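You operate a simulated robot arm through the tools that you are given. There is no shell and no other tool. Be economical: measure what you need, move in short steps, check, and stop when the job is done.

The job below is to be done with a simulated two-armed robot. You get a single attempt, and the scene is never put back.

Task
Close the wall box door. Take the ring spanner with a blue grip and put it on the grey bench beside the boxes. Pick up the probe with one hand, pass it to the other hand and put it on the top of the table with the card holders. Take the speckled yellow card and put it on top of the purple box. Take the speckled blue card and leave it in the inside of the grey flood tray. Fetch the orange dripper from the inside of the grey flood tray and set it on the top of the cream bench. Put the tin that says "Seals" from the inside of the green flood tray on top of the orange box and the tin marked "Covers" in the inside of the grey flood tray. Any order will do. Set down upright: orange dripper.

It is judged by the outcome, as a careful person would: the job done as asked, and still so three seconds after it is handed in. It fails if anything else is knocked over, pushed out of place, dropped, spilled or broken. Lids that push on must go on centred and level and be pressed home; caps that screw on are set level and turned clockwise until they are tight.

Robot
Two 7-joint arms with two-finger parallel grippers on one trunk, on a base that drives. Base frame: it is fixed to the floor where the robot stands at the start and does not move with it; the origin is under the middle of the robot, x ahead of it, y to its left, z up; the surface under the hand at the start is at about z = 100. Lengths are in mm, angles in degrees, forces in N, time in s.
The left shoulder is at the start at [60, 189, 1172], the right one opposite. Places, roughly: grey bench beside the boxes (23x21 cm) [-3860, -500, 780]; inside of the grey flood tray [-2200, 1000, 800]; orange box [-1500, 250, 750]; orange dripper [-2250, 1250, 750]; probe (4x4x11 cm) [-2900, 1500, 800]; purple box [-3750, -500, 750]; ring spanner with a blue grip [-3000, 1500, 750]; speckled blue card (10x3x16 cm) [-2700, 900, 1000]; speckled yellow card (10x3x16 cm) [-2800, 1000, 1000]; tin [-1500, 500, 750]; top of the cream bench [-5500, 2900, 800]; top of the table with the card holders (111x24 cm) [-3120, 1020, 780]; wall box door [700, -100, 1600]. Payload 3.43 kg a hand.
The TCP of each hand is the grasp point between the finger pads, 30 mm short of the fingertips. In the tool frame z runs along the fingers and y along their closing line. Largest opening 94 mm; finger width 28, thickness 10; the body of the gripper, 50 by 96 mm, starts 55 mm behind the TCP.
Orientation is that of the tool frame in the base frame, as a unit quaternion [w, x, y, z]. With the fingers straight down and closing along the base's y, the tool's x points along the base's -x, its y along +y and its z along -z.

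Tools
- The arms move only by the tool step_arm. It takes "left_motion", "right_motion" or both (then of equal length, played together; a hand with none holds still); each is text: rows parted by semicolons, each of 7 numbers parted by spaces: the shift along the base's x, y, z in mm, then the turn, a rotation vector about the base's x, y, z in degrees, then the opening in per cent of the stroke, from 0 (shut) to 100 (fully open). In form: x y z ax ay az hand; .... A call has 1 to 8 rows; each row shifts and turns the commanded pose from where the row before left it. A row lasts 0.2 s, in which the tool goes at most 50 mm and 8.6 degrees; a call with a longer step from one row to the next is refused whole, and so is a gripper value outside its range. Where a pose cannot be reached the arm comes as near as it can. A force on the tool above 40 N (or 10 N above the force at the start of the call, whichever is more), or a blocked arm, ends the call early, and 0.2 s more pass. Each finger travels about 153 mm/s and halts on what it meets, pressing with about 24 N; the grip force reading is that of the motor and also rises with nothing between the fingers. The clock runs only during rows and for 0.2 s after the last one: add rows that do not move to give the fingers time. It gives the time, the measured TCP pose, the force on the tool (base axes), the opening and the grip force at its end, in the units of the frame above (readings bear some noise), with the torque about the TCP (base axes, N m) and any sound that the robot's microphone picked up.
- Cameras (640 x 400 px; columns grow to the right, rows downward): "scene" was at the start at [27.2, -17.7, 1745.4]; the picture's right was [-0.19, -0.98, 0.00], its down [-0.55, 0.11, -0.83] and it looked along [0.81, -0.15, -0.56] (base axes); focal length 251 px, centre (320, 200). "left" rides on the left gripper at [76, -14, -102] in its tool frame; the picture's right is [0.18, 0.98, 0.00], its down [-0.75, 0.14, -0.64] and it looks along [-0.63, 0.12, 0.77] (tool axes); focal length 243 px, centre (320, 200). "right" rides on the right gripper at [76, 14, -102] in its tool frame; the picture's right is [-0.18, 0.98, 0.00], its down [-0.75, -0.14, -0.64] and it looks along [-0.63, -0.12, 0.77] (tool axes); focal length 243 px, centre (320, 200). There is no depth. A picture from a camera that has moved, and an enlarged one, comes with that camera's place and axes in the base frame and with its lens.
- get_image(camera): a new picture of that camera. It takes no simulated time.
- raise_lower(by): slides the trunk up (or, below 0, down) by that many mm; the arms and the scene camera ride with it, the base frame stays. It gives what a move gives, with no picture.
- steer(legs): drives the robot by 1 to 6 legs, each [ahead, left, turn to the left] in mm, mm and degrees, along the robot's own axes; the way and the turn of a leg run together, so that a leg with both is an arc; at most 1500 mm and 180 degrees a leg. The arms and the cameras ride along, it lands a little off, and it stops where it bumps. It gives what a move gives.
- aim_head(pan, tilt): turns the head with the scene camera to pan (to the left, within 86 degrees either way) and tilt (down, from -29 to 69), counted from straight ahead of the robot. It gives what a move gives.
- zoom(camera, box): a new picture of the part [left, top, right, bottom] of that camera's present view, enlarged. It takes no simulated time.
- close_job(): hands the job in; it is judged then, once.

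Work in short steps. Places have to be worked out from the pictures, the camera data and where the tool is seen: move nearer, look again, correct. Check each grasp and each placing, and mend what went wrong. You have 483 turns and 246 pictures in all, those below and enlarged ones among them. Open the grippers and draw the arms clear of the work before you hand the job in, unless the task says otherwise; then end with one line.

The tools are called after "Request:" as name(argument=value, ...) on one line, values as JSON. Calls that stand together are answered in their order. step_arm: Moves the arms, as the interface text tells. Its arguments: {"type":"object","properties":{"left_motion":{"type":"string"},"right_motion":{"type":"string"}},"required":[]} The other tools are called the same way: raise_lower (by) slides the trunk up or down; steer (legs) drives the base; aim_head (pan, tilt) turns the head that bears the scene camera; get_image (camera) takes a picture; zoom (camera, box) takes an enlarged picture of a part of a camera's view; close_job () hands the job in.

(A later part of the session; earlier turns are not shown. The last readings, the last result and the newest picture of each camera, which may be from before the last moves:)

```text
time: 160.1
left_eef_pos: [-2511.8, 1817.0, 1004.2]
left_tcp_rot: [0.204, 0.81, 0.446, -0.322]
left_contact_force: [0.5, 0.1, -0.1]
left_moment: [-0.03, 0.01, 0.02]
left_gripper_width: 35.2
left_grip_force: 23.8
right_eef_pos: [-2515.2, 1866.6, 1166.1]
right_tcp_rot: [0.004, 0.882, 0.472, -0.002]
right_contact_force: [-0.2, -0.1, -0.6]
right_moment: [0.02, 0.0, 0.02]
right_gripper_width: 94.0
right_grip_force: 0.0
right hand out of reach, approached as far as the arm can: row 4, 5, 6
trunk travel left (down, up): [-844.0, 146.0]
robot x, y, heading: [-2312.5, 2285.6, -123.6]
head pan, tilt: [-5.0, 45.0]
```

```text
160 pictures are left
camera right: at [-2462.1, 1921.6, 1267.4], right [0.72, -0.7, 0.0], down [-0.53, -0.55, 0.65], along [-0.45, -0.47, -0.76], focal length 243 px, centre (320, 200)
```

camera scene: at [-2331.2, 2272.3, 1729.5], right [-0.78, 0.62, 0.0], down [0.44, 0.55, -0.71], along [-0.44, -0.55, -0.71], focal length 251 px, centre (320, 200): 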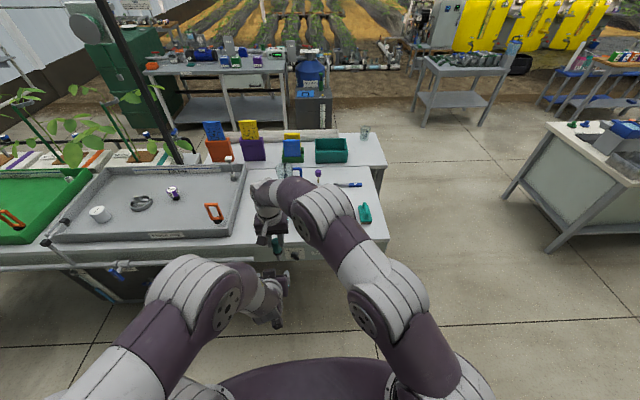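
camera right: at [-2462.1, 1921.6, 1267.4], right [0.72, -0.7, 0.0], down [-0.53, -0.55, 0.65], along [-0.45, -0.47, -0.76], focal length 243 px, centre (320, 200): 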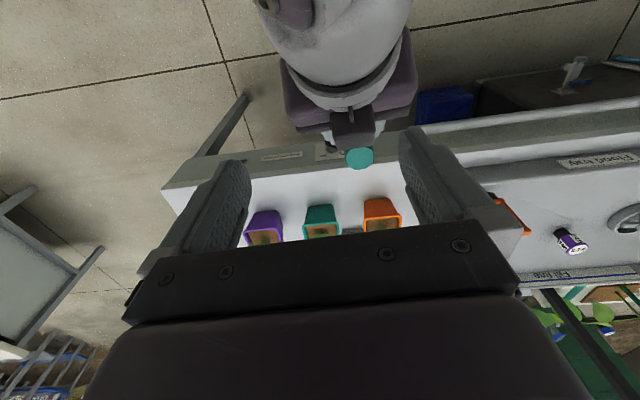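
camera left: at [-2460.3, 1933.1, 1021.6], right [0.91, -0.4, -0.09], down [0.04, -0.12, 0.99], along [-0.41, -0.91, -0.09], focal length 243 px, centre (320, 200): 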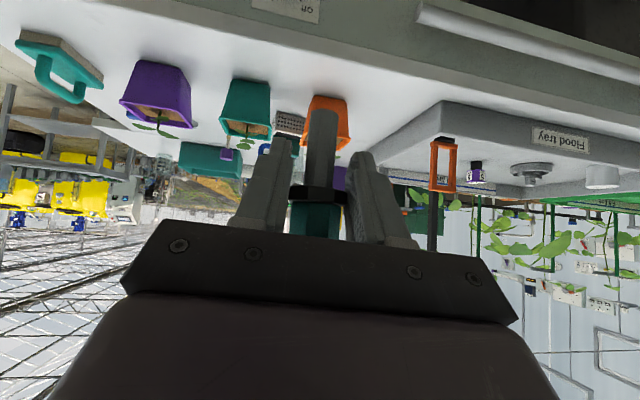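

Handover succeeded: the left hand holds the probe. Raise left slightly, return the right hand to its side turning its jaws 90° for the spanner.

Request:
step_arm(left_motion="0 0 20 0 0 0 0;0 0 20 0 0 0 0;0 0 0 0 0 0 0;0 0 0 0 0 0 0;0 0 0 0 0 0 0;0 0 0 0 0 0 0;0 0 0 0 0 0 0", right_motion="-40 27 0 0 0 0 100;-40 27 0 0 0 0 100;-40 27 -20 0 0 8 100;-30 20 -30 0 0 8 100;-25 17 -30 0 0 8 100;-20 13 -30 0 0 8 100;0 0 0 0 0 8 100")

Request:
step_arm(right_motion="0 0 0 0 0 8 100;0 0 0 0 0 8 100;0 0 0 0 0 8 100;0 0 0 0 0 8 100;0 0 0 0 0 8 100;0 0 0 0 0 8 100;0 0 0 0 0 2 100;0 0 0 0 0 0 100")

```text
refused: row 3 steps farther than a row can; nothing moved
```

```text
time: 161.7
left_eef_pos: [-2512.4, 1820.1, 1004.2]
left_tcp_rot: [0.203, 0.811, 0.444, -0.322]
left_contact_force: [1.2, 0.0, 0.8]
left_moment: [-0.01, 0.01, 0.01]
left_gripper_width: 35.3
left_grip_force: 23.5
right_eef_pos: [-2515.1, 1863.2, 1169.0]
right_tcp_rot: [0.01, 0.605, 0.796, -0.007]
right_contact_force: [0.3, -1.6, 0.8]
right_moment: [-0.01, -0.04, -0.1]
right_gripper_width: 93.7
right_grip_force: 0.1
trunk travel left (down, up): [-844.0, 146.0]
robot x, y, heading: [-2317.3, 2287.3, -123.6]
head pan, tilt: [-5.0, 45.0]
stopped in row 7 (right hand): the force on the tool passed its limit at 43 N (the readings are from after the stop); the commanded pose is now the measured one
```

The first call was refused but the rotation ran in place and touched the left arm. I move the right hand away up and to the right.

Request:
step_arm(right_motion="-10 7 10 0 0 0 100;-30 20 0 0 0 0 100;-40 27 0 0 0 0 100;-40 27 0 0 0 0 100;-40 27 0 0 0 0 100;0 0 0 0 0 0 100")

Request:
get_image(camera="left")

Request:
get_image(camera="scene")

```text
time: 163.1
left_eef_pos: [-2511.7, 1818.3, 1003.3]
left_tcp_rot: [0.203, 0.81, 0.445, -0.322]
left_contact_force: [1.3, -0.2, 1.0]
left_moment: [-0.01, 0.0, -0.02]
left_gripper_width: 35.5
left_grip_force: 24.3
right_eef_pos: [-2674.4, 1970.5, 1178.9]
right_tcp_rot: [0.009, 0.605, 0.796, -0.007]
right_contact_force: [-0.1, 0.0, -0.1]
right_moment: [0.0, 0.04, 0.0]
right_gripper_width: 94.0
right_grip_force: 0.1
trunk travel left (down, up): [-844.0, 146.0]
robot x, y, heading: [-2312.8, 2285.9, -123.6]
head pan, tilt: [-5.0, 45.0]
```

```text
159 pictures are left
camera left: at [-2459.7, 1934.6, 1021.0], right [0.91, -0.41, -0.09], down [0.04, -0.12, 0.99], along [-0.41, -0.91, -0.1], focal length 243 px, centre (320, 200)
```

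left: 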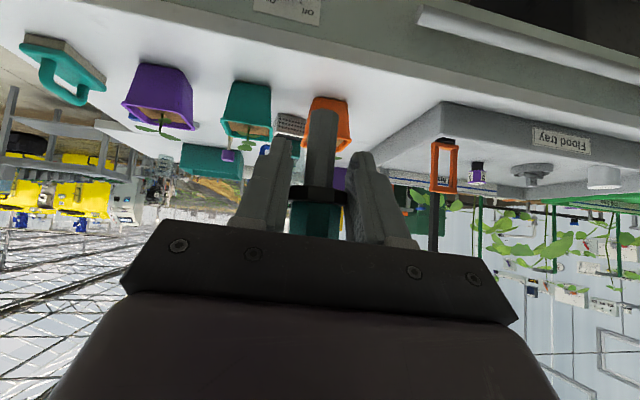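

```text
158 pictures are left
camera scene: at [-2329.5, 2270.9, 1729.5], right [-0.78, 0.62, 0.0], down [0.44, 0.55, -0.71], along [-0.44, -0.55, -0.71], focal length 251 px, centre (320, 200)
```

scene: 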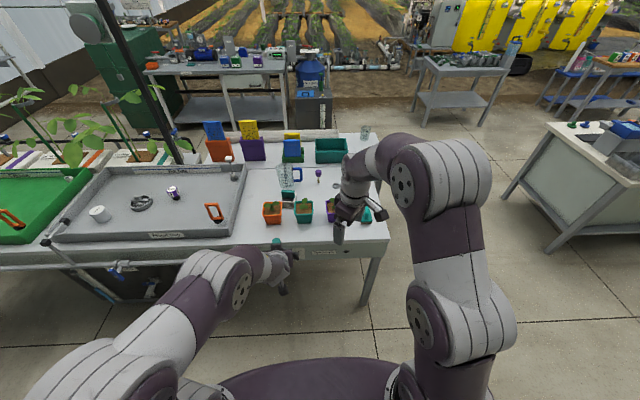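

Probe still held. Finish the right jaw rotation (41° more) and lower to z≈1030.

Request:
step_arm(right_motion="0 0 -30 0 0 8.2 100;0 0 -30 0 0 8.2 100;0 0 -30 0 0 8.2 100;0 0 -30 0 0 8.2 100;0 0 -29 0 0 8.2 100;0 0 0 0 0 0 100", left_motion="0 0 20 0 0 0 0;0 0 20 0 0 0 0;0 0 0 0 0 0 0;0 0 0 0 0 0 0;0 0 0 0 0 0 0;0 0 0 0 0 0 0")

```text
time: 164.5
left_eef_pos: [-2512.7, 1819.8, 1045.5]
left_tcp_rot: [0.203, 0.812, 0.444, -0.321]
left_contact_force: [0.4, 0.4, -1.0]
left_moment: [-0.02, 0.02, 0.06]
left_gripper_width: 35.5
left_grip_force: 23.9
right_eef_pos: [-2675.0, 1970.5, 1029.3]
right_tcp_rot: [0.012, 0.287, 0.958, -0.004]
right_contact_force: [0.5, -0.5, -0.5]
right_moment: [0.02, 0.01, 0.02]
right_gripper_width: 94.1
right_grip_force: 0.2
trunk travel left (down, up): [-844.0, 146.0]
robot x, y, heading: [-2311.9, 2293.0, -123.7]
head pan, tilt: [-5.0, 45.0]
```

Drive right 165 and ahead 490 to bring the hand near the spanner.

Request:
steer(legs=[[0, -165, 0], [490, 0, 0]])

Request:
get_image(camera="right")

Request:
get_image(camera="scene")

```text
time: 168.4
left_eef_pos: [-2909.5, 1519.2, 1041.3]
left_tcp_rot: [0.202, 0.814, 0.442, -0.319]
left_contact_force: [0.1, -0.3, -1.0]
left_moment: [0.01, 0.02, 0.03]
left_gripper_width: 35.2
left_grip_force: 24.7
right_eef_pos: [-3071.8, 1671.0, 1028.3]
right_tcp_rot: [0.012, 0.29, 0.957, -0.003]
right_contact_force: [0.2, 0.2, 0.0]
right_moment: [0.02, -0.04, -0.01]
right_gripper_width: 94.0
right_grip_force: 0.0
trunk travel left (down, up): [-844.0, 146.0]
robot x, y, heading: [-2706.5, 1988.1, -123.9]
head pan, tilt: [-5.0, 45.0]
stopped in leg 2: the robot was blocked; the commanded pose is now the measured one
```

```text
157 pictures are left
camera right: at [-3129.5, 1725.4, 1129.0], right [0.7, 0.72, 0.01], down [0.53, -0.53, 0.66], along [0.48, -0.46, -0.75], focal length 243 px, centre (320, 200)
```

right: 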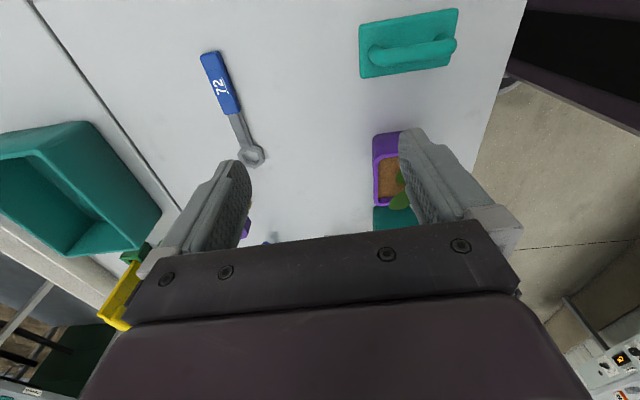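

```text
156 pictures are left
camera scene: at [-2726.9, 1968.6, 1729.4], right [-0.78, 0.63, 0.0], down [0.45, 0.55, -0.7], along [-0.44, -0.55, -0.71], focal length 251 px, centre (320, 200)
```

scene: 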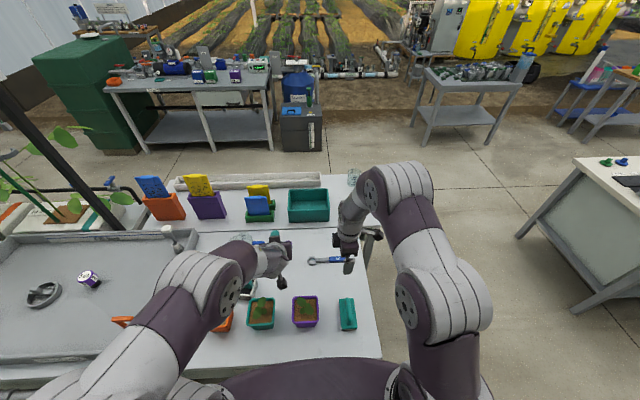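

The base touched the table/leg; items look undisturbed. I back 10 mm, then extend the right hand over the spanner grip (≈(-3147,1566)).

Request:
steer(legs=[[-10, 0, 0]])

Request:
step_arm(right_motion="-20 -28 0 0 0 0 100;-20 -29 0 0 0 0 100;-20 -29 0 0 0 0 100;-19 -27 0 0 0 0 100;0 0 -40 0 0 0 100;0 0 -40 0 0 0 100;0 0 0 0 0 0 100")

Request:
get_image(camera="right")

```text
time: 169.1
left_eef_pos: [-2904.5, 1527.4, 1042.5]
left_tcp_rot: [0.202, 0.813, 0.442, -0.321]
left_contact_force: [-1.2, -0.3, -0.8]
left_moment: [-0.01, -0.02, -0.04]
left_gripper_width: 35.6
left_grip_force: 23.5
right_eef_pos: [-3065.7, 1679.8, 1029.6]
right_tcp_rot: [0.012, 0.289, 0.957, -0.003]
right_contact_force: [0.2, -0.5, -0.1]
right_moment: [0.04, -0.02, 0.04]
right_gripper_width: 93.9
right_grip_force: 0.0
trunk travel left (down, up): [-844.0, 146.0]
robot x, y, heading: [-2702.8, 1999.8, -123.7]
head pan, tilt: [-5.0, 45.0]
```

```text
time: 170.7
left_eef_pos: [-2903.0, 1528.5, 1043.6]
left_tcp_rot: [0.202, 0.813, 0.441, -0.322]
left_contact_force: [-0.2, -0.3, -0.2]
left_moment: [-0.02, -0.02, 0.03]
left_gripper_width: 35.6
left_grip_force: 24.2
right_eef_pos: [-3143.3, 1566.7, 948.7]
right_tcp_rot: [0.011, 0.29, 0.957, -0.005]
right_contact_force: [-0.2, 1.0, 0.0]
right_moment: [0.01, 0.0, -0.02]
right_gripper_width: 94.1
right_grip_force: 0.0
trunk travel left (down, up): [-844.0, 146.0]
robot x, y, heading: [-2702.9, 1993.8, -123.9]
head pan, tilt: [-5.0, 45.0]
```

```text
155 pictures are left
camera right: at [-3201.6, 1622.6, 1049.5], right [0.7, 0.72, 0.0], down [0.54, -0.53, 0.66], along [0.47, -0.46, -0.75], focal length 243 px, centre (320, 200)
```

right: 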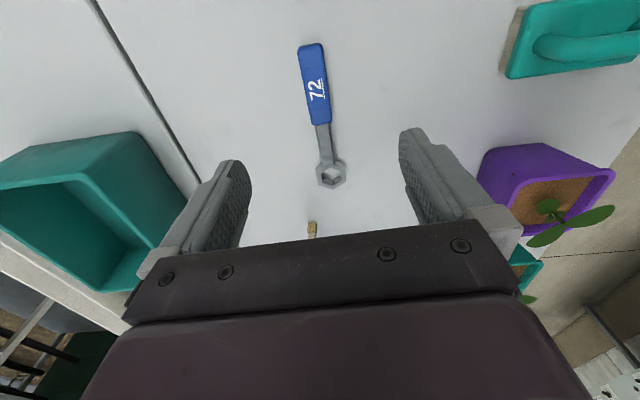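

Aligned over the blue grip. Descend to z≈817.

Request:
step_arm(right_motion="-4 0 -40 0 0 0 100;0 0 -40 0 0 0 100;0 0 -30 0 0 0 100;0 0 -15 0 0 0 100;0 0 -5 0 0 0 100;0 0 0 0 0 0 100")

Request:
get_image(camera="right")

```text
time: 172.1
left_eef_pos: [-2903.8, 1529.4, 1043.6]
left_tcp_rot: [0.202, 0.813, 0.442, -0.321]
left_contact_force: [0.5, 1.2, -0.2]
left_moment: [0.0, -0.02, 0.02]
left_gripper_width: 35.4
left_grip_force: 23.9
right_eef_pos: [-3144.3, 1572.0, 824.0]
right_tcp_rot: [0.011, 0.29, 0.957, -0.005]
right_contact_force: [-0.4, -0.1, -0.4]
right_moment: [0.0, 0.0, 0.02]
right_gripper_width: 94.1
right_grip_force: 0.1
right hand out of reach, approached as far as the arm can: row 4
trunk travel left (down, up): [-844.0, 146.0]
robot x, y, heading: [-2702.6, 1994.8, -124.0]
head pan, tilt: [-5.0, 45.0]
```

```text
154 pictures are left
camera right: at [-3202.5, 1626.9, 924.6], right [0.7, 0.72, 0.0], down [0.54, -0.53, 0.66], along [0.47, -0.46, -0.75], focal length 243 px, centre (320, 200)
```

right: 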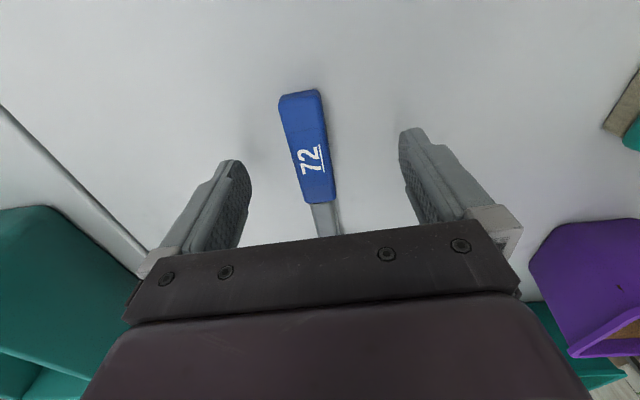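

At reach limit; use the trunk to lower the last 9 mm.

Request:
raise_lower(by=-8)

Request:
step_arm(right_motion="0 0 0 0 0 0 50;0 0 0 0 0 0 0;0 0 0 0 0 0 0;0 0 0 0 0 0 0")

Request:
get_image(camera="right")

```text
time: 172.7
left_eef_pos: [-2903.3, 1529.7, 1034.9]
left_tcp_rot: [0.203, 0.813, 0.442, -0.322]
left_contact_force: [0.0, 0.4, 0.5]
left_moment: [-0.01, 0.0, -0.01]
left_gripper_width: 35.4
left_grip_force: 24.4
right_eef_pos: [-3144.3, 1571.9, 815.8]
right_tcp_rot: [0.011, 0.29, 0.957, -0.004]
right_contact_force: [-0.7, -0.2, 1.0]
right_moment: [0.0, -0.02, 0.0]
right_gripper_width: 94.1
right_grip_force: 0.1
trunk travel left (down, up): [-836.0, 154.0]
robot x, y, heading: [-2696.5, 1992.9, -124.1]
head pan, tilt: [-5.0, 45.0]
```

```text
time: 173.7
left_eef_pos: [-2902.8, 1529.9, 1035.5]
left_tcp_rot: [0.202, 0.812, 0.442, -0.322]
left_contact_force: [0.2, -0.7, -0.5]
left_moment: [0.02, 0.0, -0.02]
left_gripper_width: 35.5
left_grip_force: 24.0
right_eef_pos: [-3144.9, 1572.3, 816.8]
right_tcp_rot: [0.012, 0.29, 0.957, -0.004]
right_contact_force: [-1.0, -0.9, 2.3]
right_moment: [-0.06, -0.1, -0.03]
right_gripper_width: 23.4
right_grip_force: 24.0
trunk travel left (down, up): [-836.0, 154.0]
robot x, y, heading: [-2702.8, 1992.8, -123.9]
head pan, tilt: [-5.0, 45.0]
```

```text
153 pictures are left
camera right: at [-3202.5, 1626.8, 917.0], right [0.7, 0.72, 0.0], down [0.54, -0.53, 0.66], along [0.47, -0.46, -0.75], focal length 243 px, centre (320, 200)
```

right: 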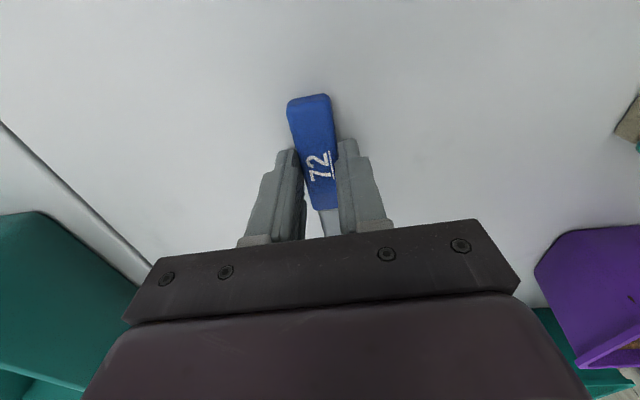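

Spanner gripped (23 mm). Lift and pull back a little.

Request:
step_arm(right_motion="0 0 20 0 0 0 0;0 0 40 0 0 0 0;0 0 45 0 0 0 0;0 0 45 0 0 0 0;0 0 45 0 0 0 0;20 30 20 0 0 0 0;20 30 0 0 0 0 0;0 0 0 0 0 0 0")

Request:
steer(legs=[[-400, 0, 0]])

Request:
get_image(camera="right")

Request:
get_image(camera="scene")

```text
time: 175.5
left_eef_pos: [-2903.1, 1528.8, 1035.5]
left_tcp_rot: [0.202, 0.813, 0.442, -0.322]
left_contact_force: [0.1, 0.3, -0.2]
left_moment: [-0.01, -0.02, -0.01]
left_gripper_width: 35.6
left_grip_force: 23.8
right_eef_pos: [-3104.0, 1633.9, 1029.7]
right_tcp_rot: [0.011, 0.29, 0.957, -0.003]
right_contact_force: [0.0, -0.3, -2.4]
right_moment: [0.03, 0.01, 0.01]
right_gripper_width: 23.5
right_grip_force: 23.7
trunk travel left (down, up): [-836.0, 154.0]
robot x, y, heading: [-2698.3, 1995.6, -124.0]
head pan, tilt: [-5.0, 45.0]
```

```text
time: 178.0
left_eef_pos: [-2679.8, 1862.0, 1035.2]
left_tcp_rot: [0.202, 0.813, 0.442, -0.321]
left_contact_force: [0.8, 0.0, 0.0]
left_moment: [-0.02, -0.01, 0.01]
left_gripper_width: 35.1
left_grip_force: 24.3
right_eef_pos: [-2881.2, 1967.1, 1030.0]
right_tcp_rot: [0.012, 0.29, 0.957, -0.004]
right_contact_force: [-0.1, -0.2, -0.5]
right_moment: [-0.01, 0.02, -0.01]
right_gripper_width: 23.3
right_grip_force: 23.9
trunk travel left (down, up): [-836.0, 154.0]
robot x, y, heading: [-2477.6, 2328.5, -123.7]
head pan, tilt: [-5.0, 45.0]
```

```text
152 pictures are left
camera right: at [-2938.7, 2020.4, 1130.4], right [0.7, 0.72, 0.0], down [0.54, -0.53, 0.66], along [0.47, -0.46, -0.75], focal length 243 px, centre (320, 200)
```

right: 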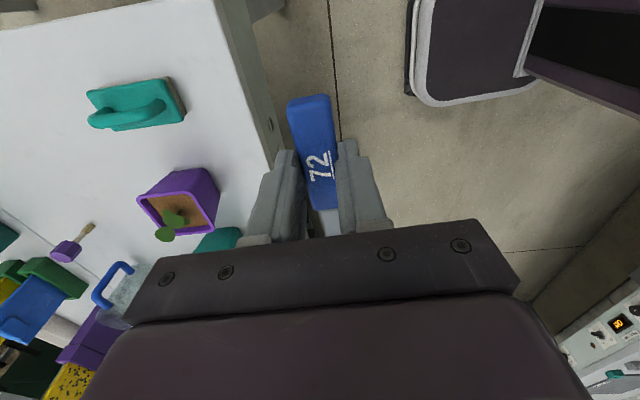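

```text
151 pictures are left
camera scene: at [-2495.8, 2312.4, 1721.5], right [-0.78, 0.63, 0.0], down [0.44, 0.55, -0.71], along [-0.44, -0.55, -0.71], focal length 251 px, centre (320, 200)
```

scene: 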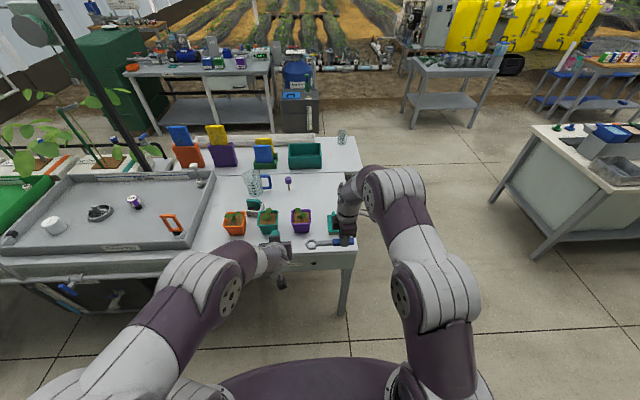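

(The purple tool shows a bristle tip – a brush – so teal was right.) Now go round the end: right 590, ahead 600, then look at the card table's end.

Request:
steer(legs=[[0, -600, 0], [600, 0, 0]])

Request:
aim_head(pan=25, tilt=45)

Request:
get_image(camera="scene")

```text
time: 184.4
left_eef_pos: [-3513.0, 1698.9, 1035.9]
left_tcp_rot: [0.203, 0.812, 0.443, -0.323]
left_contact_force: [1.0, -0.4, -1.3]
left_moment: [0.02, -0.03, -0.02]
left_gripper_width: 35.6
left_grip_force: 23.4
right_eef_pos: [-3711.4, 1803.1, 1030.2]
right_tcp_rot: [0.011, 0.289, 0.957, -0.004]
right_contact_force: [-0.5, 0.3, -0.5]
right_moment: [0.0, -0.01, 0.03]
right_gripper_width: 23.2
right_grip_force: 24.0
trunk travel left (down, up): [-836.0, 154.0]
robot x, y, heading: [-3312.3, 2166.2, -123.9]
head pan, tilt: [-5.0, 45.0]
```

```text
time: 185.3
left_eef_pos: [-3511.5, 1697.9, 1034.6]
left_tcp_rot: [0.204, 0.812, 0.443, -0.322]
left_contact_force: [-0.4, 0.3, -0.8]
left_moment: [0.01, -0.01, 0.0]
left_gripper_width: 35.3
left_grip_force: 24.1
right_eef_pos: [-3712.4, 1801.7, 1029.4]
right_tcp_rot: [0.012, 0.29, 0.957, -0.004]
right_contact_force: [0.3, -0.2, -0.5]
right_moment: [0.0, 0.02, -0.02]
right_gripper_width: 23.3
right_grip_force: 24.0
trunk travel left (down, up): [-836.0, 154.0]
robot x, y, heading: [-3311.8, 2163.0, -123.7]
head pan, tilt: [25.0, 45.0]
```

```text
150 pictures are left
camera scene: at [-3289.6, 2132.8, 1721.5], right [-0.99, 0.15, 0.0], down [0.11, 0.7, -0.71], along [-0.11, -0.7, -0.71], focal length 251 px, centre (320, 200)
```

scene: 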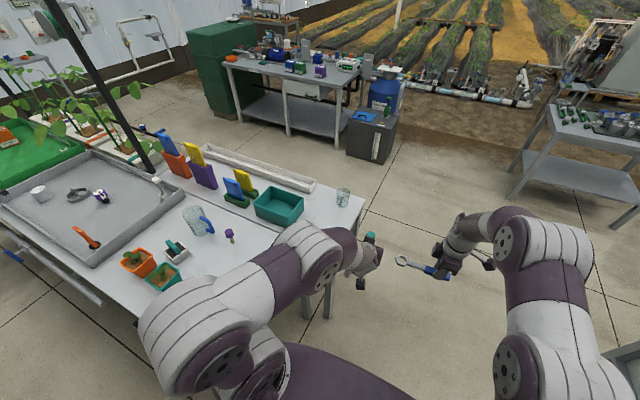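

Target spot on the card table: ≈ (-3476,1402), clear of beaker and bin. Advance 220 mm, then swing the left hand left over the table.

Request:
steer(legs=[[220, 0, 0]])

Request:
get_image(camera="scene")

```text
time: 187.0
left_eef_pos: [-3635.1, 1513.0, 1035.3]
left_tcp_rot: [0.202, 0.813, 0.441, -0.322]
left_contact_force: [-0.7, 1.2, 0.3]
left_moment: [-0.01, 0.0, 0.01]
left_gripper_width: 35.4
left_grip_force: 24.3
right_eef_pos: [-3836.6, 1618.5, 1031.1]
right_tcp_rot: [0.012, 0.29, 0.957, -0.004]
right_contact_force: [0.3, 0.2, -1.5]
right_moment: [0.03, 0.02, 0.02]
right_gripper_width: 23.4
right_grip_force: 23.6
trunk travel left (down, up): [-836.0, 154.0]
robot x, y, heading: [-3431.8, 1979.7, -123.8]
head pan, tilt: [25.0, 45.0]
```

```text
149 pictures are left
camera scene: at [-3412.8, 1948.5, 1721.5], right [-0.99, 0.15, 0.0], down [0.11, 0.7, -0.71], along [-0.11, -0.7, -0.71], focal length 251 px, centre (320, 200)
```

scene: 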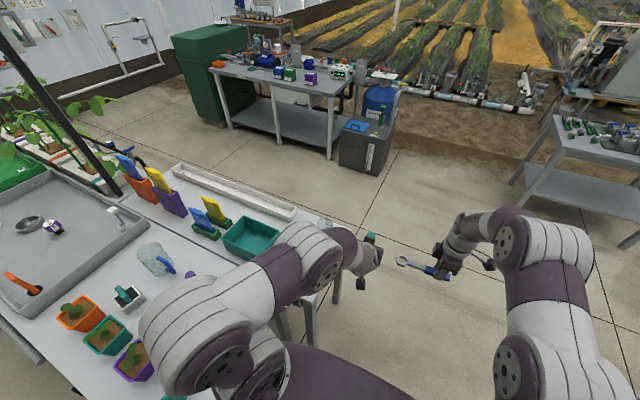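

Swing left 194 mm at height, then check.

Request:
step_arm(left_motion="32 -22 0 0 0 0 0;32 -22 0 0 0 0 0;32 -22 0 0 0 0 0;32 -22 0 0 0 0 0;31 -22 0 0 0 0 0;0 0 0 0 0 0 0")

Request:
get_image(camera="scene")

Request:
get_image(camera="left")

```text
time: 188.4
left_eef_pos: [-3548.5, 1439.1, 1045.2]
left_tcp_rot: [0.206, 0.812, 0.443, -0.319]
left_contact_force: [0.3, 0.2, -1.4]
left_moment: [0.01, 0.03, -0.02]
left_gripper_width: 35.4
left_grip_force: 23.5
left hand out of reach, approached as far as the arm can: row 3, 4, 5
right_eef_pos: [-3837.6, 1617.7, 1030.5]
right_tcp_rot: [0.011, 0.29, 0.957, -0.005]
right_contact_force: [0.4, -0.2, -0.6]
right_moment: [0.06, 0.06, 0.01]
right_gripper_width: 23.2
right_grip_force: 24.1
trunk travel left (down, up): [-836.0, 154.0]
robot x, y, heading: [-3434.3, 1978.3, -123.8]
head pan, tilt: [25.0, 45.0]
```

```text
148 pictures are left
camera scene: at [-3413.3, 1947.7, 1721.5], right [-0.99, 0.15, 0.0], down [0.11, 0.7, -0.71], along [-0.11, -0.7, -0.71], focal length 251 px, centre (320, 200)
```

scene: 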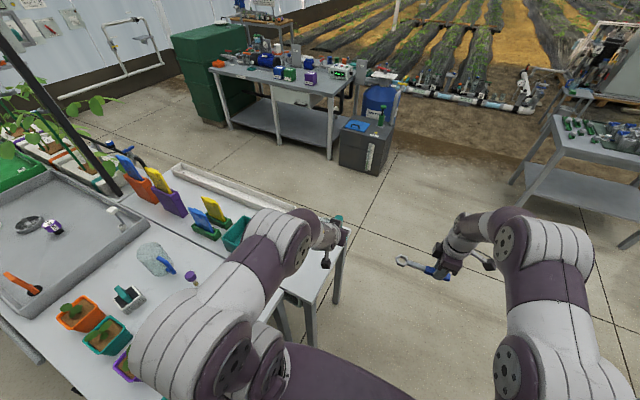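

```text
147 pictures are left
camera left: at [-3496.5, 1555.5, 1063.5], right [0.91, -0.4, -0.08], down [0.03, -0.12, 0.99], along [-0.41, -0.91, -0.1], focal length 243 px, centre (320, 200)
```

left: 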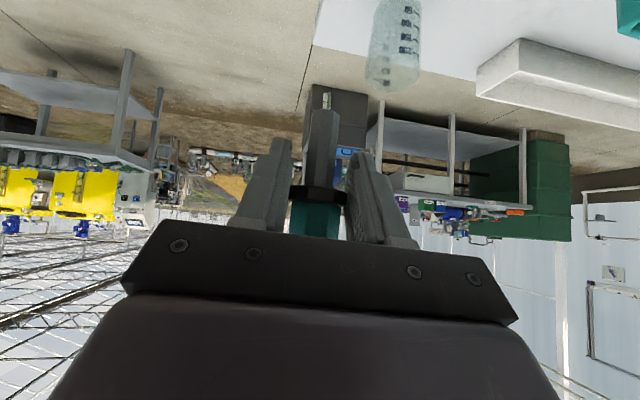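

The pitched left arm can't reach further left. Placing from the back aisle is simpler (I must go there for the cards anyway). Bring the hand back and drive around the table end.

Request:
step_arm(left_motion="-32 22 0 0 0 0 0;-32 22 0 0 0 0 0;-32 22 0 0 0 0 0;0 0 0 0 0 0 0")

Request:
steer(legs=[[-50, 0, 0], [0, -350, 0], [1150, 0, 0]])

Request:
aim_head(pan=45, tilt=30)

Request:
get_image(camera="scene")

```text
time: 189.4
left_eef_pos: [-3644.3, 1505.3, 1045.6]
left_tcp_rot: [0.203, 0.813, 0.441, -0.322]
left_contact_force: [0.3, -0.1, -0.3]
left_moment: [-0.01, -0.01, 0.01]
left_gripper_width: 35.2
left_grip_force: 23.6
right_eef_pos: [-3836.2, 1618.4, 1030.1]
right_tcp_rot: [0.011, 0.29, 0.957, -0.004]
right_contact_force: [0.5, -0.3, -1.1]
right_moment: [0.02, 0.05, 0.02]
right_gripper_width: 23.2
right_grip_force: 23.3
trunk travel left (down, up): [-836.0, 154.0]
robot x, y, heading: [-3430.5, 1978.6, -123.7]
head pan, tilt: [25.0, 45.0]
```

```text
time: 197.7
left_eef_pos: [-4550.7, 794.9, 1046.2]
left_tcp_rot: [0.203, 0.813, 0.442, -0.321]
left_contact_force: [-0.3, -0.1, -1.5]
left_moment: [0.02, 0.02, 0.02]
left_gripper_width: 35.3
left_grip_force: 23.7
right_eef_pos: [-4742.2, 906.7, 1029.3]
right_tcp_rot: [0.011, 0.292, 0.956, -0.005]
right_contact_force: [-0.7, 0.5, -0.1]
right_moment: [0.05, 0.0, -0.01]
right_gripper_width: 23.2
right_grip_force: 24.1
trunk travel left (down, up): [-836.0, 154.0]
robot x, y, heading: [-4341.4, 1269.3, -124.0]
head pan, tilt: [25.0, 45.0]
```

```text
time: 198.5
left_eef_pos: [-4549.7, 793.4, 1044.7]
left_tcp_rot: [0.202, 0.813, 0.442, -0.321]
left_contact_force: [0.7, -0.7, 0.3]
left_moment: [0.02, 0.0, -0.01]
left_gripper_width: 35.4
left_grip_force: 24.0
right_eef_pos: [-4743.4, 906.7, 1030.9]
right_tcp_rot: [0.012, 0.291, 0.957, -0.004]
right_contact_force: [0.9, -0.1, -1.1]
right_moment: [0.01, 0.02, 0.01]
right_gripper_width: 23.1
right_grip_force: 23.8
trunk travel left (down, up): [-836.0, 154.0]
robot x, y, heading: [-4337.5, 1268.8, -124.1]
head pan, tilt: [45.0, 30.0]
```

```text
146 pictures are left
camera scene: at [-4288.8, 1227.7, 1744.0], right [-0.98, -0.19, 0.0], down [-0.1, 0.49, -0.87], along [0.17, -0.85, -0.5], focal length 251 px, centre (320, 200)
```

scene: 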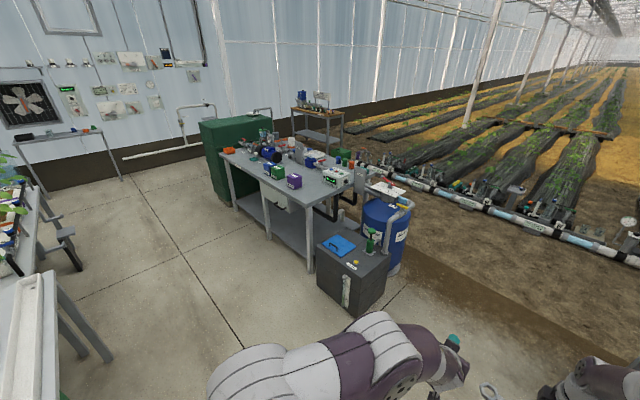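

Turn around (180°) and slide right to stand behind the card table.

Request:
steer(legs=[[0, 0, 179.5], [0, -700, 0]])

Request:
aim_head(pan=0, tilt=45)

Request:
get_image(camera="scene")

```text
time: 209.7
left_eef_pos: [-3546.5, 1340.0, 1046.3]
left_tcp_rot: [0.323, -0.434, 0.817, 0.199]
left_contact_force: [-0.3, 0.5, -0.7]
left_moment: [-0.06, -0.01, 0.01]
left_gripper_width: 35.4
left_grip_force: 24.0
right_eef_pos: [-3355.4, 1222.8, 1029.9]
right_tcp_rot: [-0.004, 0.954, -0.3, -0.012]
right_contact_force: [-0.7, 0.8, -0.9]
right_moment: [0.01, -0.04, -0.02]
right_gripper_width: 23.2
right_grip_force: 23.9
trunk travel left (down, up): [-836.0, 154.0]
robot x, y, heading: [-3769.1, 873.4, 55.1]
head pan, tilt: [45.0, 30.0]
```

```text
time: 210.8
left_eef_pos: [-3545.3, 1339.2, 1045.7]
left_tcp_rot: [0.323, -0.434, 0.817, 0.199]
left_contact_force: [0.0, 0.3, -1.0]
left_moment: [-0.05, 0.02, -0.01]
left_gripper_width: 35.3
left_grip_force: 23.7
right_eef_pos: [-3354.4, 1223.7, 1030.9]
right_tcp_rot: [-0.005, 0.954, -0.299, -0.011]
right_contact_force: [0.3, -0.1, -0.9]
right_moment: [0.0, -0.02, 0.02]
right_gripper_width: 23.5
right_grip_force: 23.9
trunk travel left (down, up): [-836.0, 154.0]
robot x, y, heading: [-3769.3, 870.0, 55.1]
head pan, tilt: [0.0, 45.0]
```

```text
145 pictures are left
camera scene: at [-3752.6, 885.8, 1721.5], right [0.82, -0.57, 0.0], down [-0.4, -0.58, -0.71], along [0.4, 0.58, -0.71], focal length 251 px, centre (320, 200)
```

scene: 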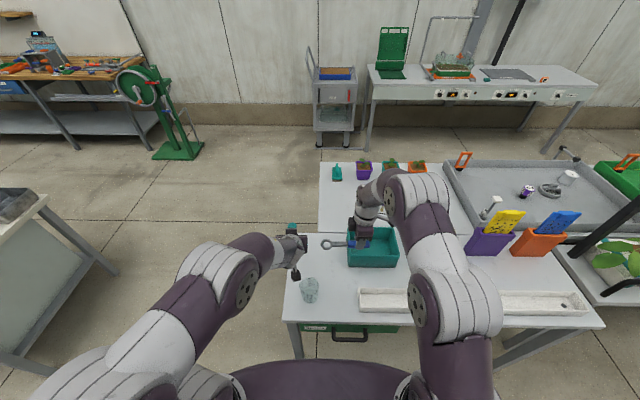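

Good view from behind. Spot ≈ (-3410,1362) between beaker and bin. Drive right 100 and ahead 60.

Request:
steer(legs=[[0, -100, 0], [60, 0, 0]])

Request:
get_image(camera="scene")

Request:
get_image(camera="left")

```text
time: 212.5
left_eef_pos: [-3430.0, 1329.1, 1047.0]
left_tcp_rot: [0.324, -0.434, 0.817, 0.199]
left_contact_force: [-0.2, 0.0, -1.1]
left_moment: [0.0, 0.0, -0.02]
left_gripper_width: 35.4
left_grip_force: 24.1
right_eef_pos: [-3240.9, 1212.5, 1030.9]
right_tcp_rot: [-0.005, 0.954, -0.299, -0.012]
right_contact_force: [0.1, 0.5, -0.9]
right_moment: [-0.01, -0.04, 0.0]
right_gripper_width: 23.1
right_grip_force: 24.1
trunk travel left (down, up): [-836.0, 154.0]
robot x, y, heading: [-3647.8, 859.2, 55.2]
head pan, tilt: [0.0, 45.0]
```

```text
144 pictures are left
camera scene: at [-3638.4, 874.5, 1721.6], right [0.82, -0.57, 0.0], down [-0.4, -0.58, -0.71], along [0.41, 0.58, -0.71], focal length 251 px, centre (320, 200)
```

scene: 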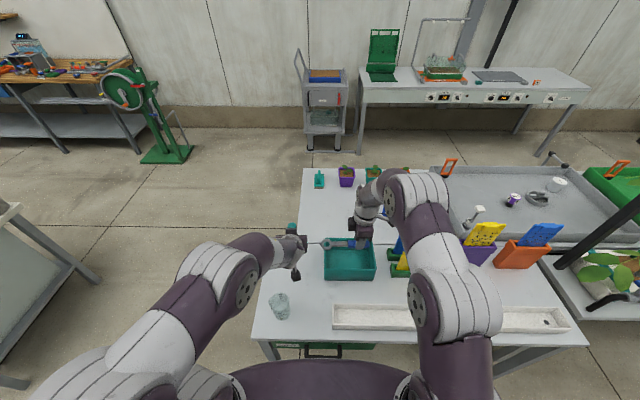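

```text
143 pictures are left
camera left: at [-3487.0, 1215.3, 1064.0], right [-0.9, 0.43, -0.09], down [-0.04, 0.12, 0.99], along [0.44, 0.9, -0.1], focal length 243 px, centre (320, 200)
```

left: 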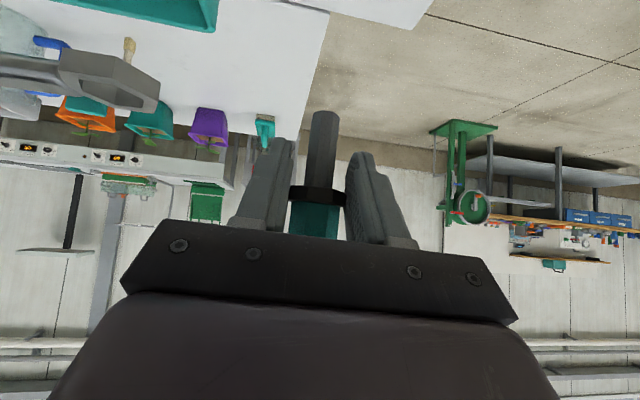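

The spot under the left hand is free; shift 35 mm right/15 mm forward for clearance from the beaker, and lower to z≈850.

Request:
step_arm(left_motion="19 -4 0 0 0 0 0;18 -4 0 0 0 0 0;0 0 -45 0 0 0 0;0 0 -45 0 0 0 0;0 0 -45 0 0 0 0;0 0 -45 0 0 0 0;0 0 -15 0 0 0 0;0 0 0 0 0 0 0")

Request:
get_image(camera="left")

Request:
zoom(camera="scene", box=[220, 200, 380, 330])

```text
time: 214.3
left_eef_pos: [-3392.4, 1323.4, 849.6]
left_tcp_rot: [0.324, -0.434, 0.817, 0.199]
left_contact_force: [0.3, 0.1, 0.0]
left_moment: [-0.02, 0.0, 0.0]
left_gripper_width: 35.4
left_grip_force: 24.4
right_eef_pos: [-3238.5, 1214.8, 1030.4]
right_tcp_rot: [-0.005, 0.954, -0.299, -0.011]
right_contact_force: [0.5, 1.0, -0.3]
right_moment: [0.0, -0.02, -0.02]
right_gripper_width: 23.7
right_grip_force: 23.9
trunk travel left (down, up): [-836.0, 154.0]
robot x, y, heading: [-3647.5, 857.6, 54.9]
head pan, tilt: [0.0, 45.0]
```

```text
142 pictures are left
camera left: at [-3448.9, 1209.9, 867.3], right [-0.9, 0.43, -0.09], down [-0.03, 0.13, 0.99], along [0.44, 0.89, -0.1], focal length 243 px, centre (320, 200)
```

left: 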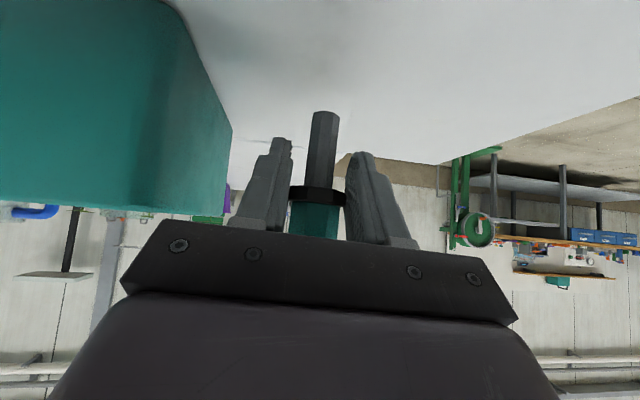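

```text
3.08 times, centred on (300, 265) of scene
camera zoom: at [-3635.7, 877.7, 1721.5], right [0.82, -0.57, 0.0], down [-0.41, -0.58, -0.71], along [0.41, 0.58, -0.71], focal length 772 px, centre (382, 0)
```

zoom: 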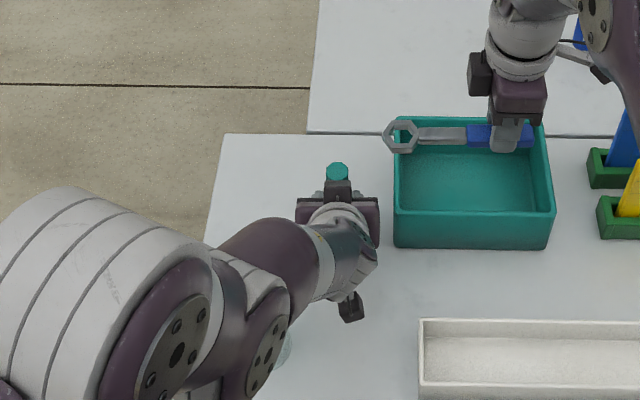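

Clear on both sides. Lower slowly to contact.

Request:
step_arm(left_motion="0 0 -8 0 0 0 0;0 0 -6 0 0 0 0;0 0 -3 0 0 0 0;0 0 -3 0 0 0 0;0 0 -2 0 0 0 0;0 0 0 0 0 0 0")

Request:
get_image(camera="left")

```text
time: 215.7
left_eef_pos: [-3391.2, 1324.0, 828.4]
left_tcp_rot: [0.323, -0.434, 0.817, 0.199]
left_contact_force: [-0.2, -1.3, -0.3]
left_moment: [-0.03, -0.03, -0.03]
left_gripper_width: 35.3
left_grip_force: 24.1
right_eef_pos: [-3239.9, 1214.1, 1030.7]
right_tcp_rot: [-0.004, 0.954, -0.298, -0.012]
right_contact_force: [-0.5, -0.3, -1.2]
right_moment: [-0.04, -0.03, 0.0]
right_gripper_width: 23.5
right_grip_force: 24.4
trunk travel left (down, up): [-836.0, 154.0]
robot x, y, heading: [-3647.8, 862.0, 54.9]
head pan, tilt: [0.0, 45.0]
```

```text
140 pictures are left
camera left: at [-3448.8, 1209.2, 845.9], right [-0.9, 0.43, -0.09], down [-0.03, 0.12, 0.99], along [0.44, 0.89, -0.1], focal length 243 px, centre (320, 200)
```

left: 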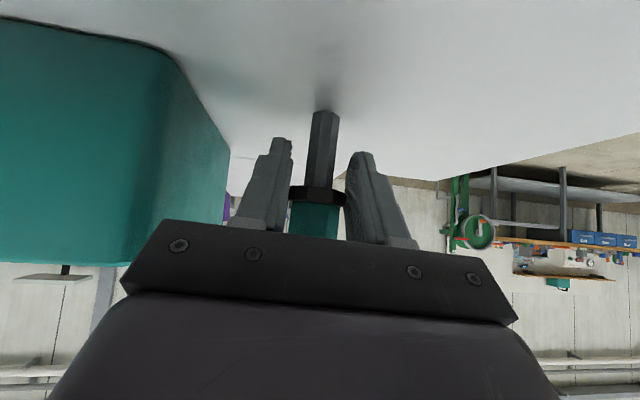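

Request:
step_arm(left_motion="0 0 -3 0 0 0 0;0 0 -2 0 0 0 0;0 0 -2 0 0 0 0;0 0 -1.5 0 0 0 0;0 0 0 0 0 0 0")

```text
time: 216.9
left_eef_pos: [-3390.5, 1323.2, 822.2]
left_tcp_rot: [0.325, -0.434, 0.816, 0.2]
left_contact_force: [0.0, 3.4, 18.2]
left_moment: [0.21, -0.18, 0.05]
left_gripper_width: 35.3
left_grip_force: 23.8
right_eef_pos: [-3238.6, 1214.0, 1032.1]
right_tcp_rot: [-0.004, 0.954, -0.299, -0.011]
right_contact_force: [0.0, 0.5, -0.5]
right_moment: [0.0, -0.01, -0.02]
right_gripper_width: 23.3
right_grip_force: 23.6
trunk travel left (down, up): [-836.0, 154.0]
robot x, y, heading: [-3645.5, 861.2, 54.9]
head pan, tilt: [0.0, 45.0]
```

Contact. Ease, open, and check.

Request:
step_arm(left_motion="0 0 2 0 0 0 0;0 0 0 0 0 0 55;0 0 0 0 0 0 75;0 0 0 0 0 0 75")

Request:
get_image(camera="left")

```text
time: 217.9
left_eef_pos: [-3391.3, 1323.0, 821.4]
left_tcp_rot: [0.323, -0.433, 0.817, 0.198]
left_contact_force: [0.1, -1.0, -0.5]
left_moment: [0.01, 0.01, -0.01]
left_gripper_width: 70.8
left_grip_force: 0.1
right_eef_pos: [-3238.2, 1215.1, 1030.5]
right_tcp_rot: [-0.005, 0.954, -0.299, -0.012]
right_contact_force: [0.1, -0.1, -1.4]
right_moment: [-0.02, -0.03, 0.01]
right_gripper_width: 23.2
right_grip_force: 23.6
trunk travel left (down, up): [-836.0, 154.0]
robot x, y, heading: [-3649.0, 860.9, 54.9]
head pan, tilt: [0.0, 45.0]
```

```text
139 pictures are left
camera left: at [-3448.5, 1209.1, 839.3], right [-0.9, 0.43, -0.08], down [-0.03, 0.13, 0.99], along [0.44, 0.89, -0.1], focal length 243 px, centre (320, 200)
```

left: 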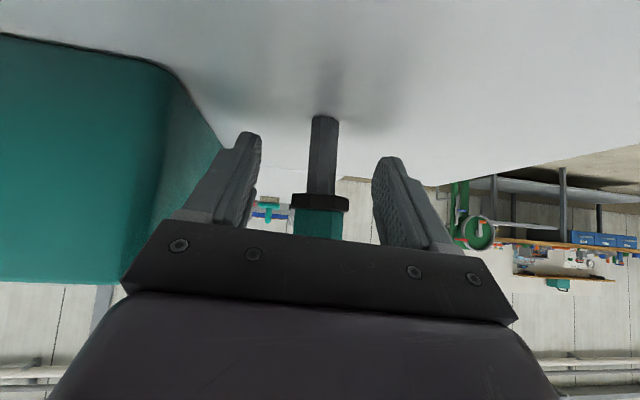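

Probe stands freely. Retreat backward and up along the tool axis.

Request:
step_arm(left_motion="-14 -20 25 0 0 0 75;-14 -20 25 0 0 0 75;-12 -18 30 0 0 0 75;0 0 45 0 0 0 75;0 0 45 0 0 0 100;0 0 0 0 0 0 100")

Request:
get_image(camera="scene")

```text
time: 219.3
left_eef_pos: [-3431.9, 1264.9, 990.3]
left_tcp_rot: [0.323, -0.434, 0.818, 0.199]
left_contact_force: [0.5, 0.3, -1.1]
left_moment: [0.01, -0.02, -0.06]
left_gripper_width: 94.3
left_grip_force: 0.0
right_eef_pos: [-3238.1, 1216.1, 1030.7]
right_tcp_rot: [-0.003, 0.954, -0.299, -0.012]
right_contact_force: [0.1, 0.1, -1.2]
right_moment: [-0.05, -0.03, -0.02]
right_gripper_width: 23.3
right_grip_force: 24.0
trunk travel left (down, up): [-836.0, 154.0]
robot x, y, heading: [-3647.9, 860.7, 54.9]
head pan, tilt: [0.0, 45.0]
```

```text
138 pictures are left
camera scene: at [-3635.2, 878.1, 1721.5], right [0.82, -0.57, 0.0], down [-0.41, -0.58, -0.71], along [0.41, 0.58, -0.71], focal length 251 px, centre (320, 200)
```

scene: 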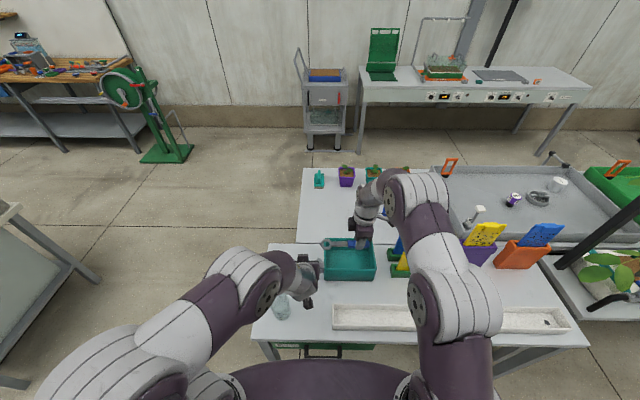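

Probe is placed upright. Now square the left tool back to straight down, then slide right toward the cards.

Request:
step_arm(left_motion="0 0 10 -6.3 4.4 0 100;0 0 10 -6.3 4.4 0 100;0 0 10 -6.3 4.4 0 100;0 0 10 -6.3 4.4 0 100;0 0 10 -6.3 4.4 0 100;0 0 0 -5.8 4 0 100;0 0 0 0 0 0 100")

Request:
steer(legs=[[-60, 0, 0], [0, -480, 0]])

Request:
get_image(camera="scene")

```text
time: 220.9
left_eef_pos: [-3432.2, 1265.1, 1042.3]
left_tcp_rot: [-0.021, -0.459, 0.888, 0.019]
left_contact_force: [-0.1, 0.3, -0.1]
left_moment: [0.01, 0.01, -0.02]
left_gripper_width: 93.9
left_grip_force: 0.0
right_eef_pos: [-3238.3, 1215.6, 1030.7]
right_tcp_rot: [-0.004, 0.954, -0.299, -0.011]
right_contact_force: [-0.6, 0.9, -0.1]
right_moment: [-0.01, -0.02, 0.01]
right_gripper_width: 23.5
right_grip_force: 24.1
trunk travel left (down, up): [-836.0, 154.0]
robot x, y, heading: [-3648.6, 858.5, 54.6]
head pan, tilt: [0.0, 45.0]
```

```text
time: 224.3
left_eef_pos: [-3072.2, 939.6, 1041.3]
left_tcp_rot: [-0.02, -0.459, 0.888, 0.019]
left_contact_force: [0.2, 0.0, 0.8]
left_moment: [-0.03, 0.02, 0.03]
left_gripper_width: 93.9
left_grip_force: 0.0
right_eef_pos: [-2876.2, 888.2, 1030.8]
right_tcp_rot: [-0.005, 0.954, -0.299, -0.012]
right_contact_force: [0.6, 0.0, -1.5]
right_moment: [-0.03, -0.06, 0.02]
right_gripper_width: 23.3
right_grip_force: 24.5
trunk travel left (down, up): [-836.0, 154.0]
robot x, y, heading: [-3285.4, 535.7, 55.1]
head pan, tilt: [0.0, 45.0]
```

```text
137 pictures are left
camera scene: at [-3274.4, 551.5, 1721.5], right [0.82, -0.57, 0.0], down [-0.41, -0.58, -0.71], along [0.41, 0.58, -0.71], focal length 251 px, centre (320, 200)
```

scene: 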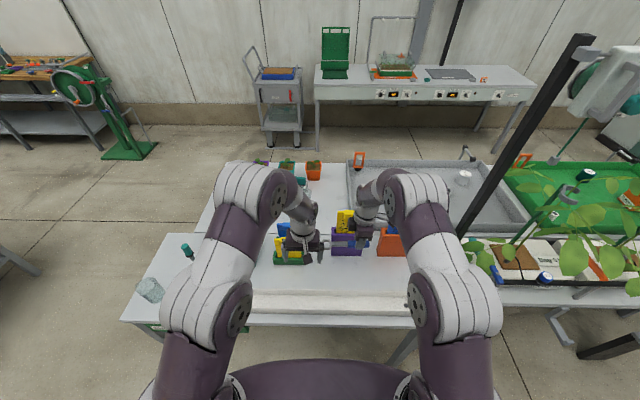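

The spanner is close to the cards' height. Raise and retract the right hand, then zoom on the cards.

Request:
step_arm(right_motion="0 0 30 0 0 0 0;-10 -15 40 0 0 0 0;-20 -30 30 0 0 0 0;-20 -30 0 0 0 0 0;-15 -22 0 0 0 0 0;0 0 0 0 0 0 0")

Request:
zoom(camera="scene", box=[240, 180, 440, 310])

Request:
get_image(camera="right")

```text
time: 225.7
left_eef_pos: [-3070.2, 938.3, 1041.5]
left_tcp_rot: [-0.02, -0.46, 0.888, 0.02]
left_contact_force: [0.0, 0.2, 0.5]
left_moment: [0.01, -0.03, 0.03]
left_gripper_width: 94.1
left_grip_force: 0.0
right_eef_pos: [-2942.9, 791.7, 1129.3]
right_tcp_rot: [-0.004, 0.954, -0.298, -0.012]
right_contact_force: [0.9, 0.2, -1.3]
right_moment: [-0.01, -0.01, -0.01]
right_gripper_width: 23.4
right_grip_force: 24.0
trunk travel left (down, up): [-836.0, 154.0]
robot x, y, heading: [-3283.8, 536.5, 55.0]
head pan, tilt: [0.0, 45.0]
```

```text
3.08 times, centred on (340, 245) of scene
camera zoom: at [-3273.5, 551.7, 1721.5], right [0.82, -0.57, 0.0], down [-0.41, -0.58, -0.71], along [0.4, 0.58, -0.71], focal length 772 px, centre (258, 62)
```

zoom: 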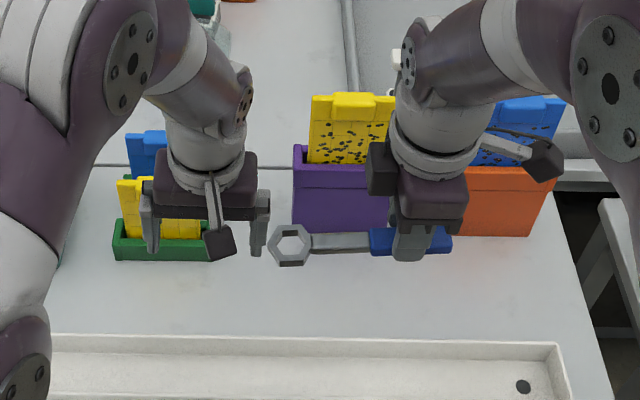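

```text
135 pictures are left
camera right: at [-2885.9, 734.7, 1230.3], right [-0.71, -0.7, 0.0], down [-0.53, 0.54, 0.66], along [-0.47, 0.47, -0.75], focal length 243 px, centre (320, 200)
```

right: 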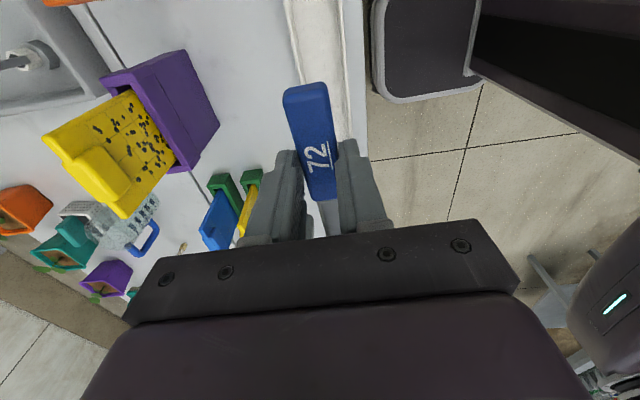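

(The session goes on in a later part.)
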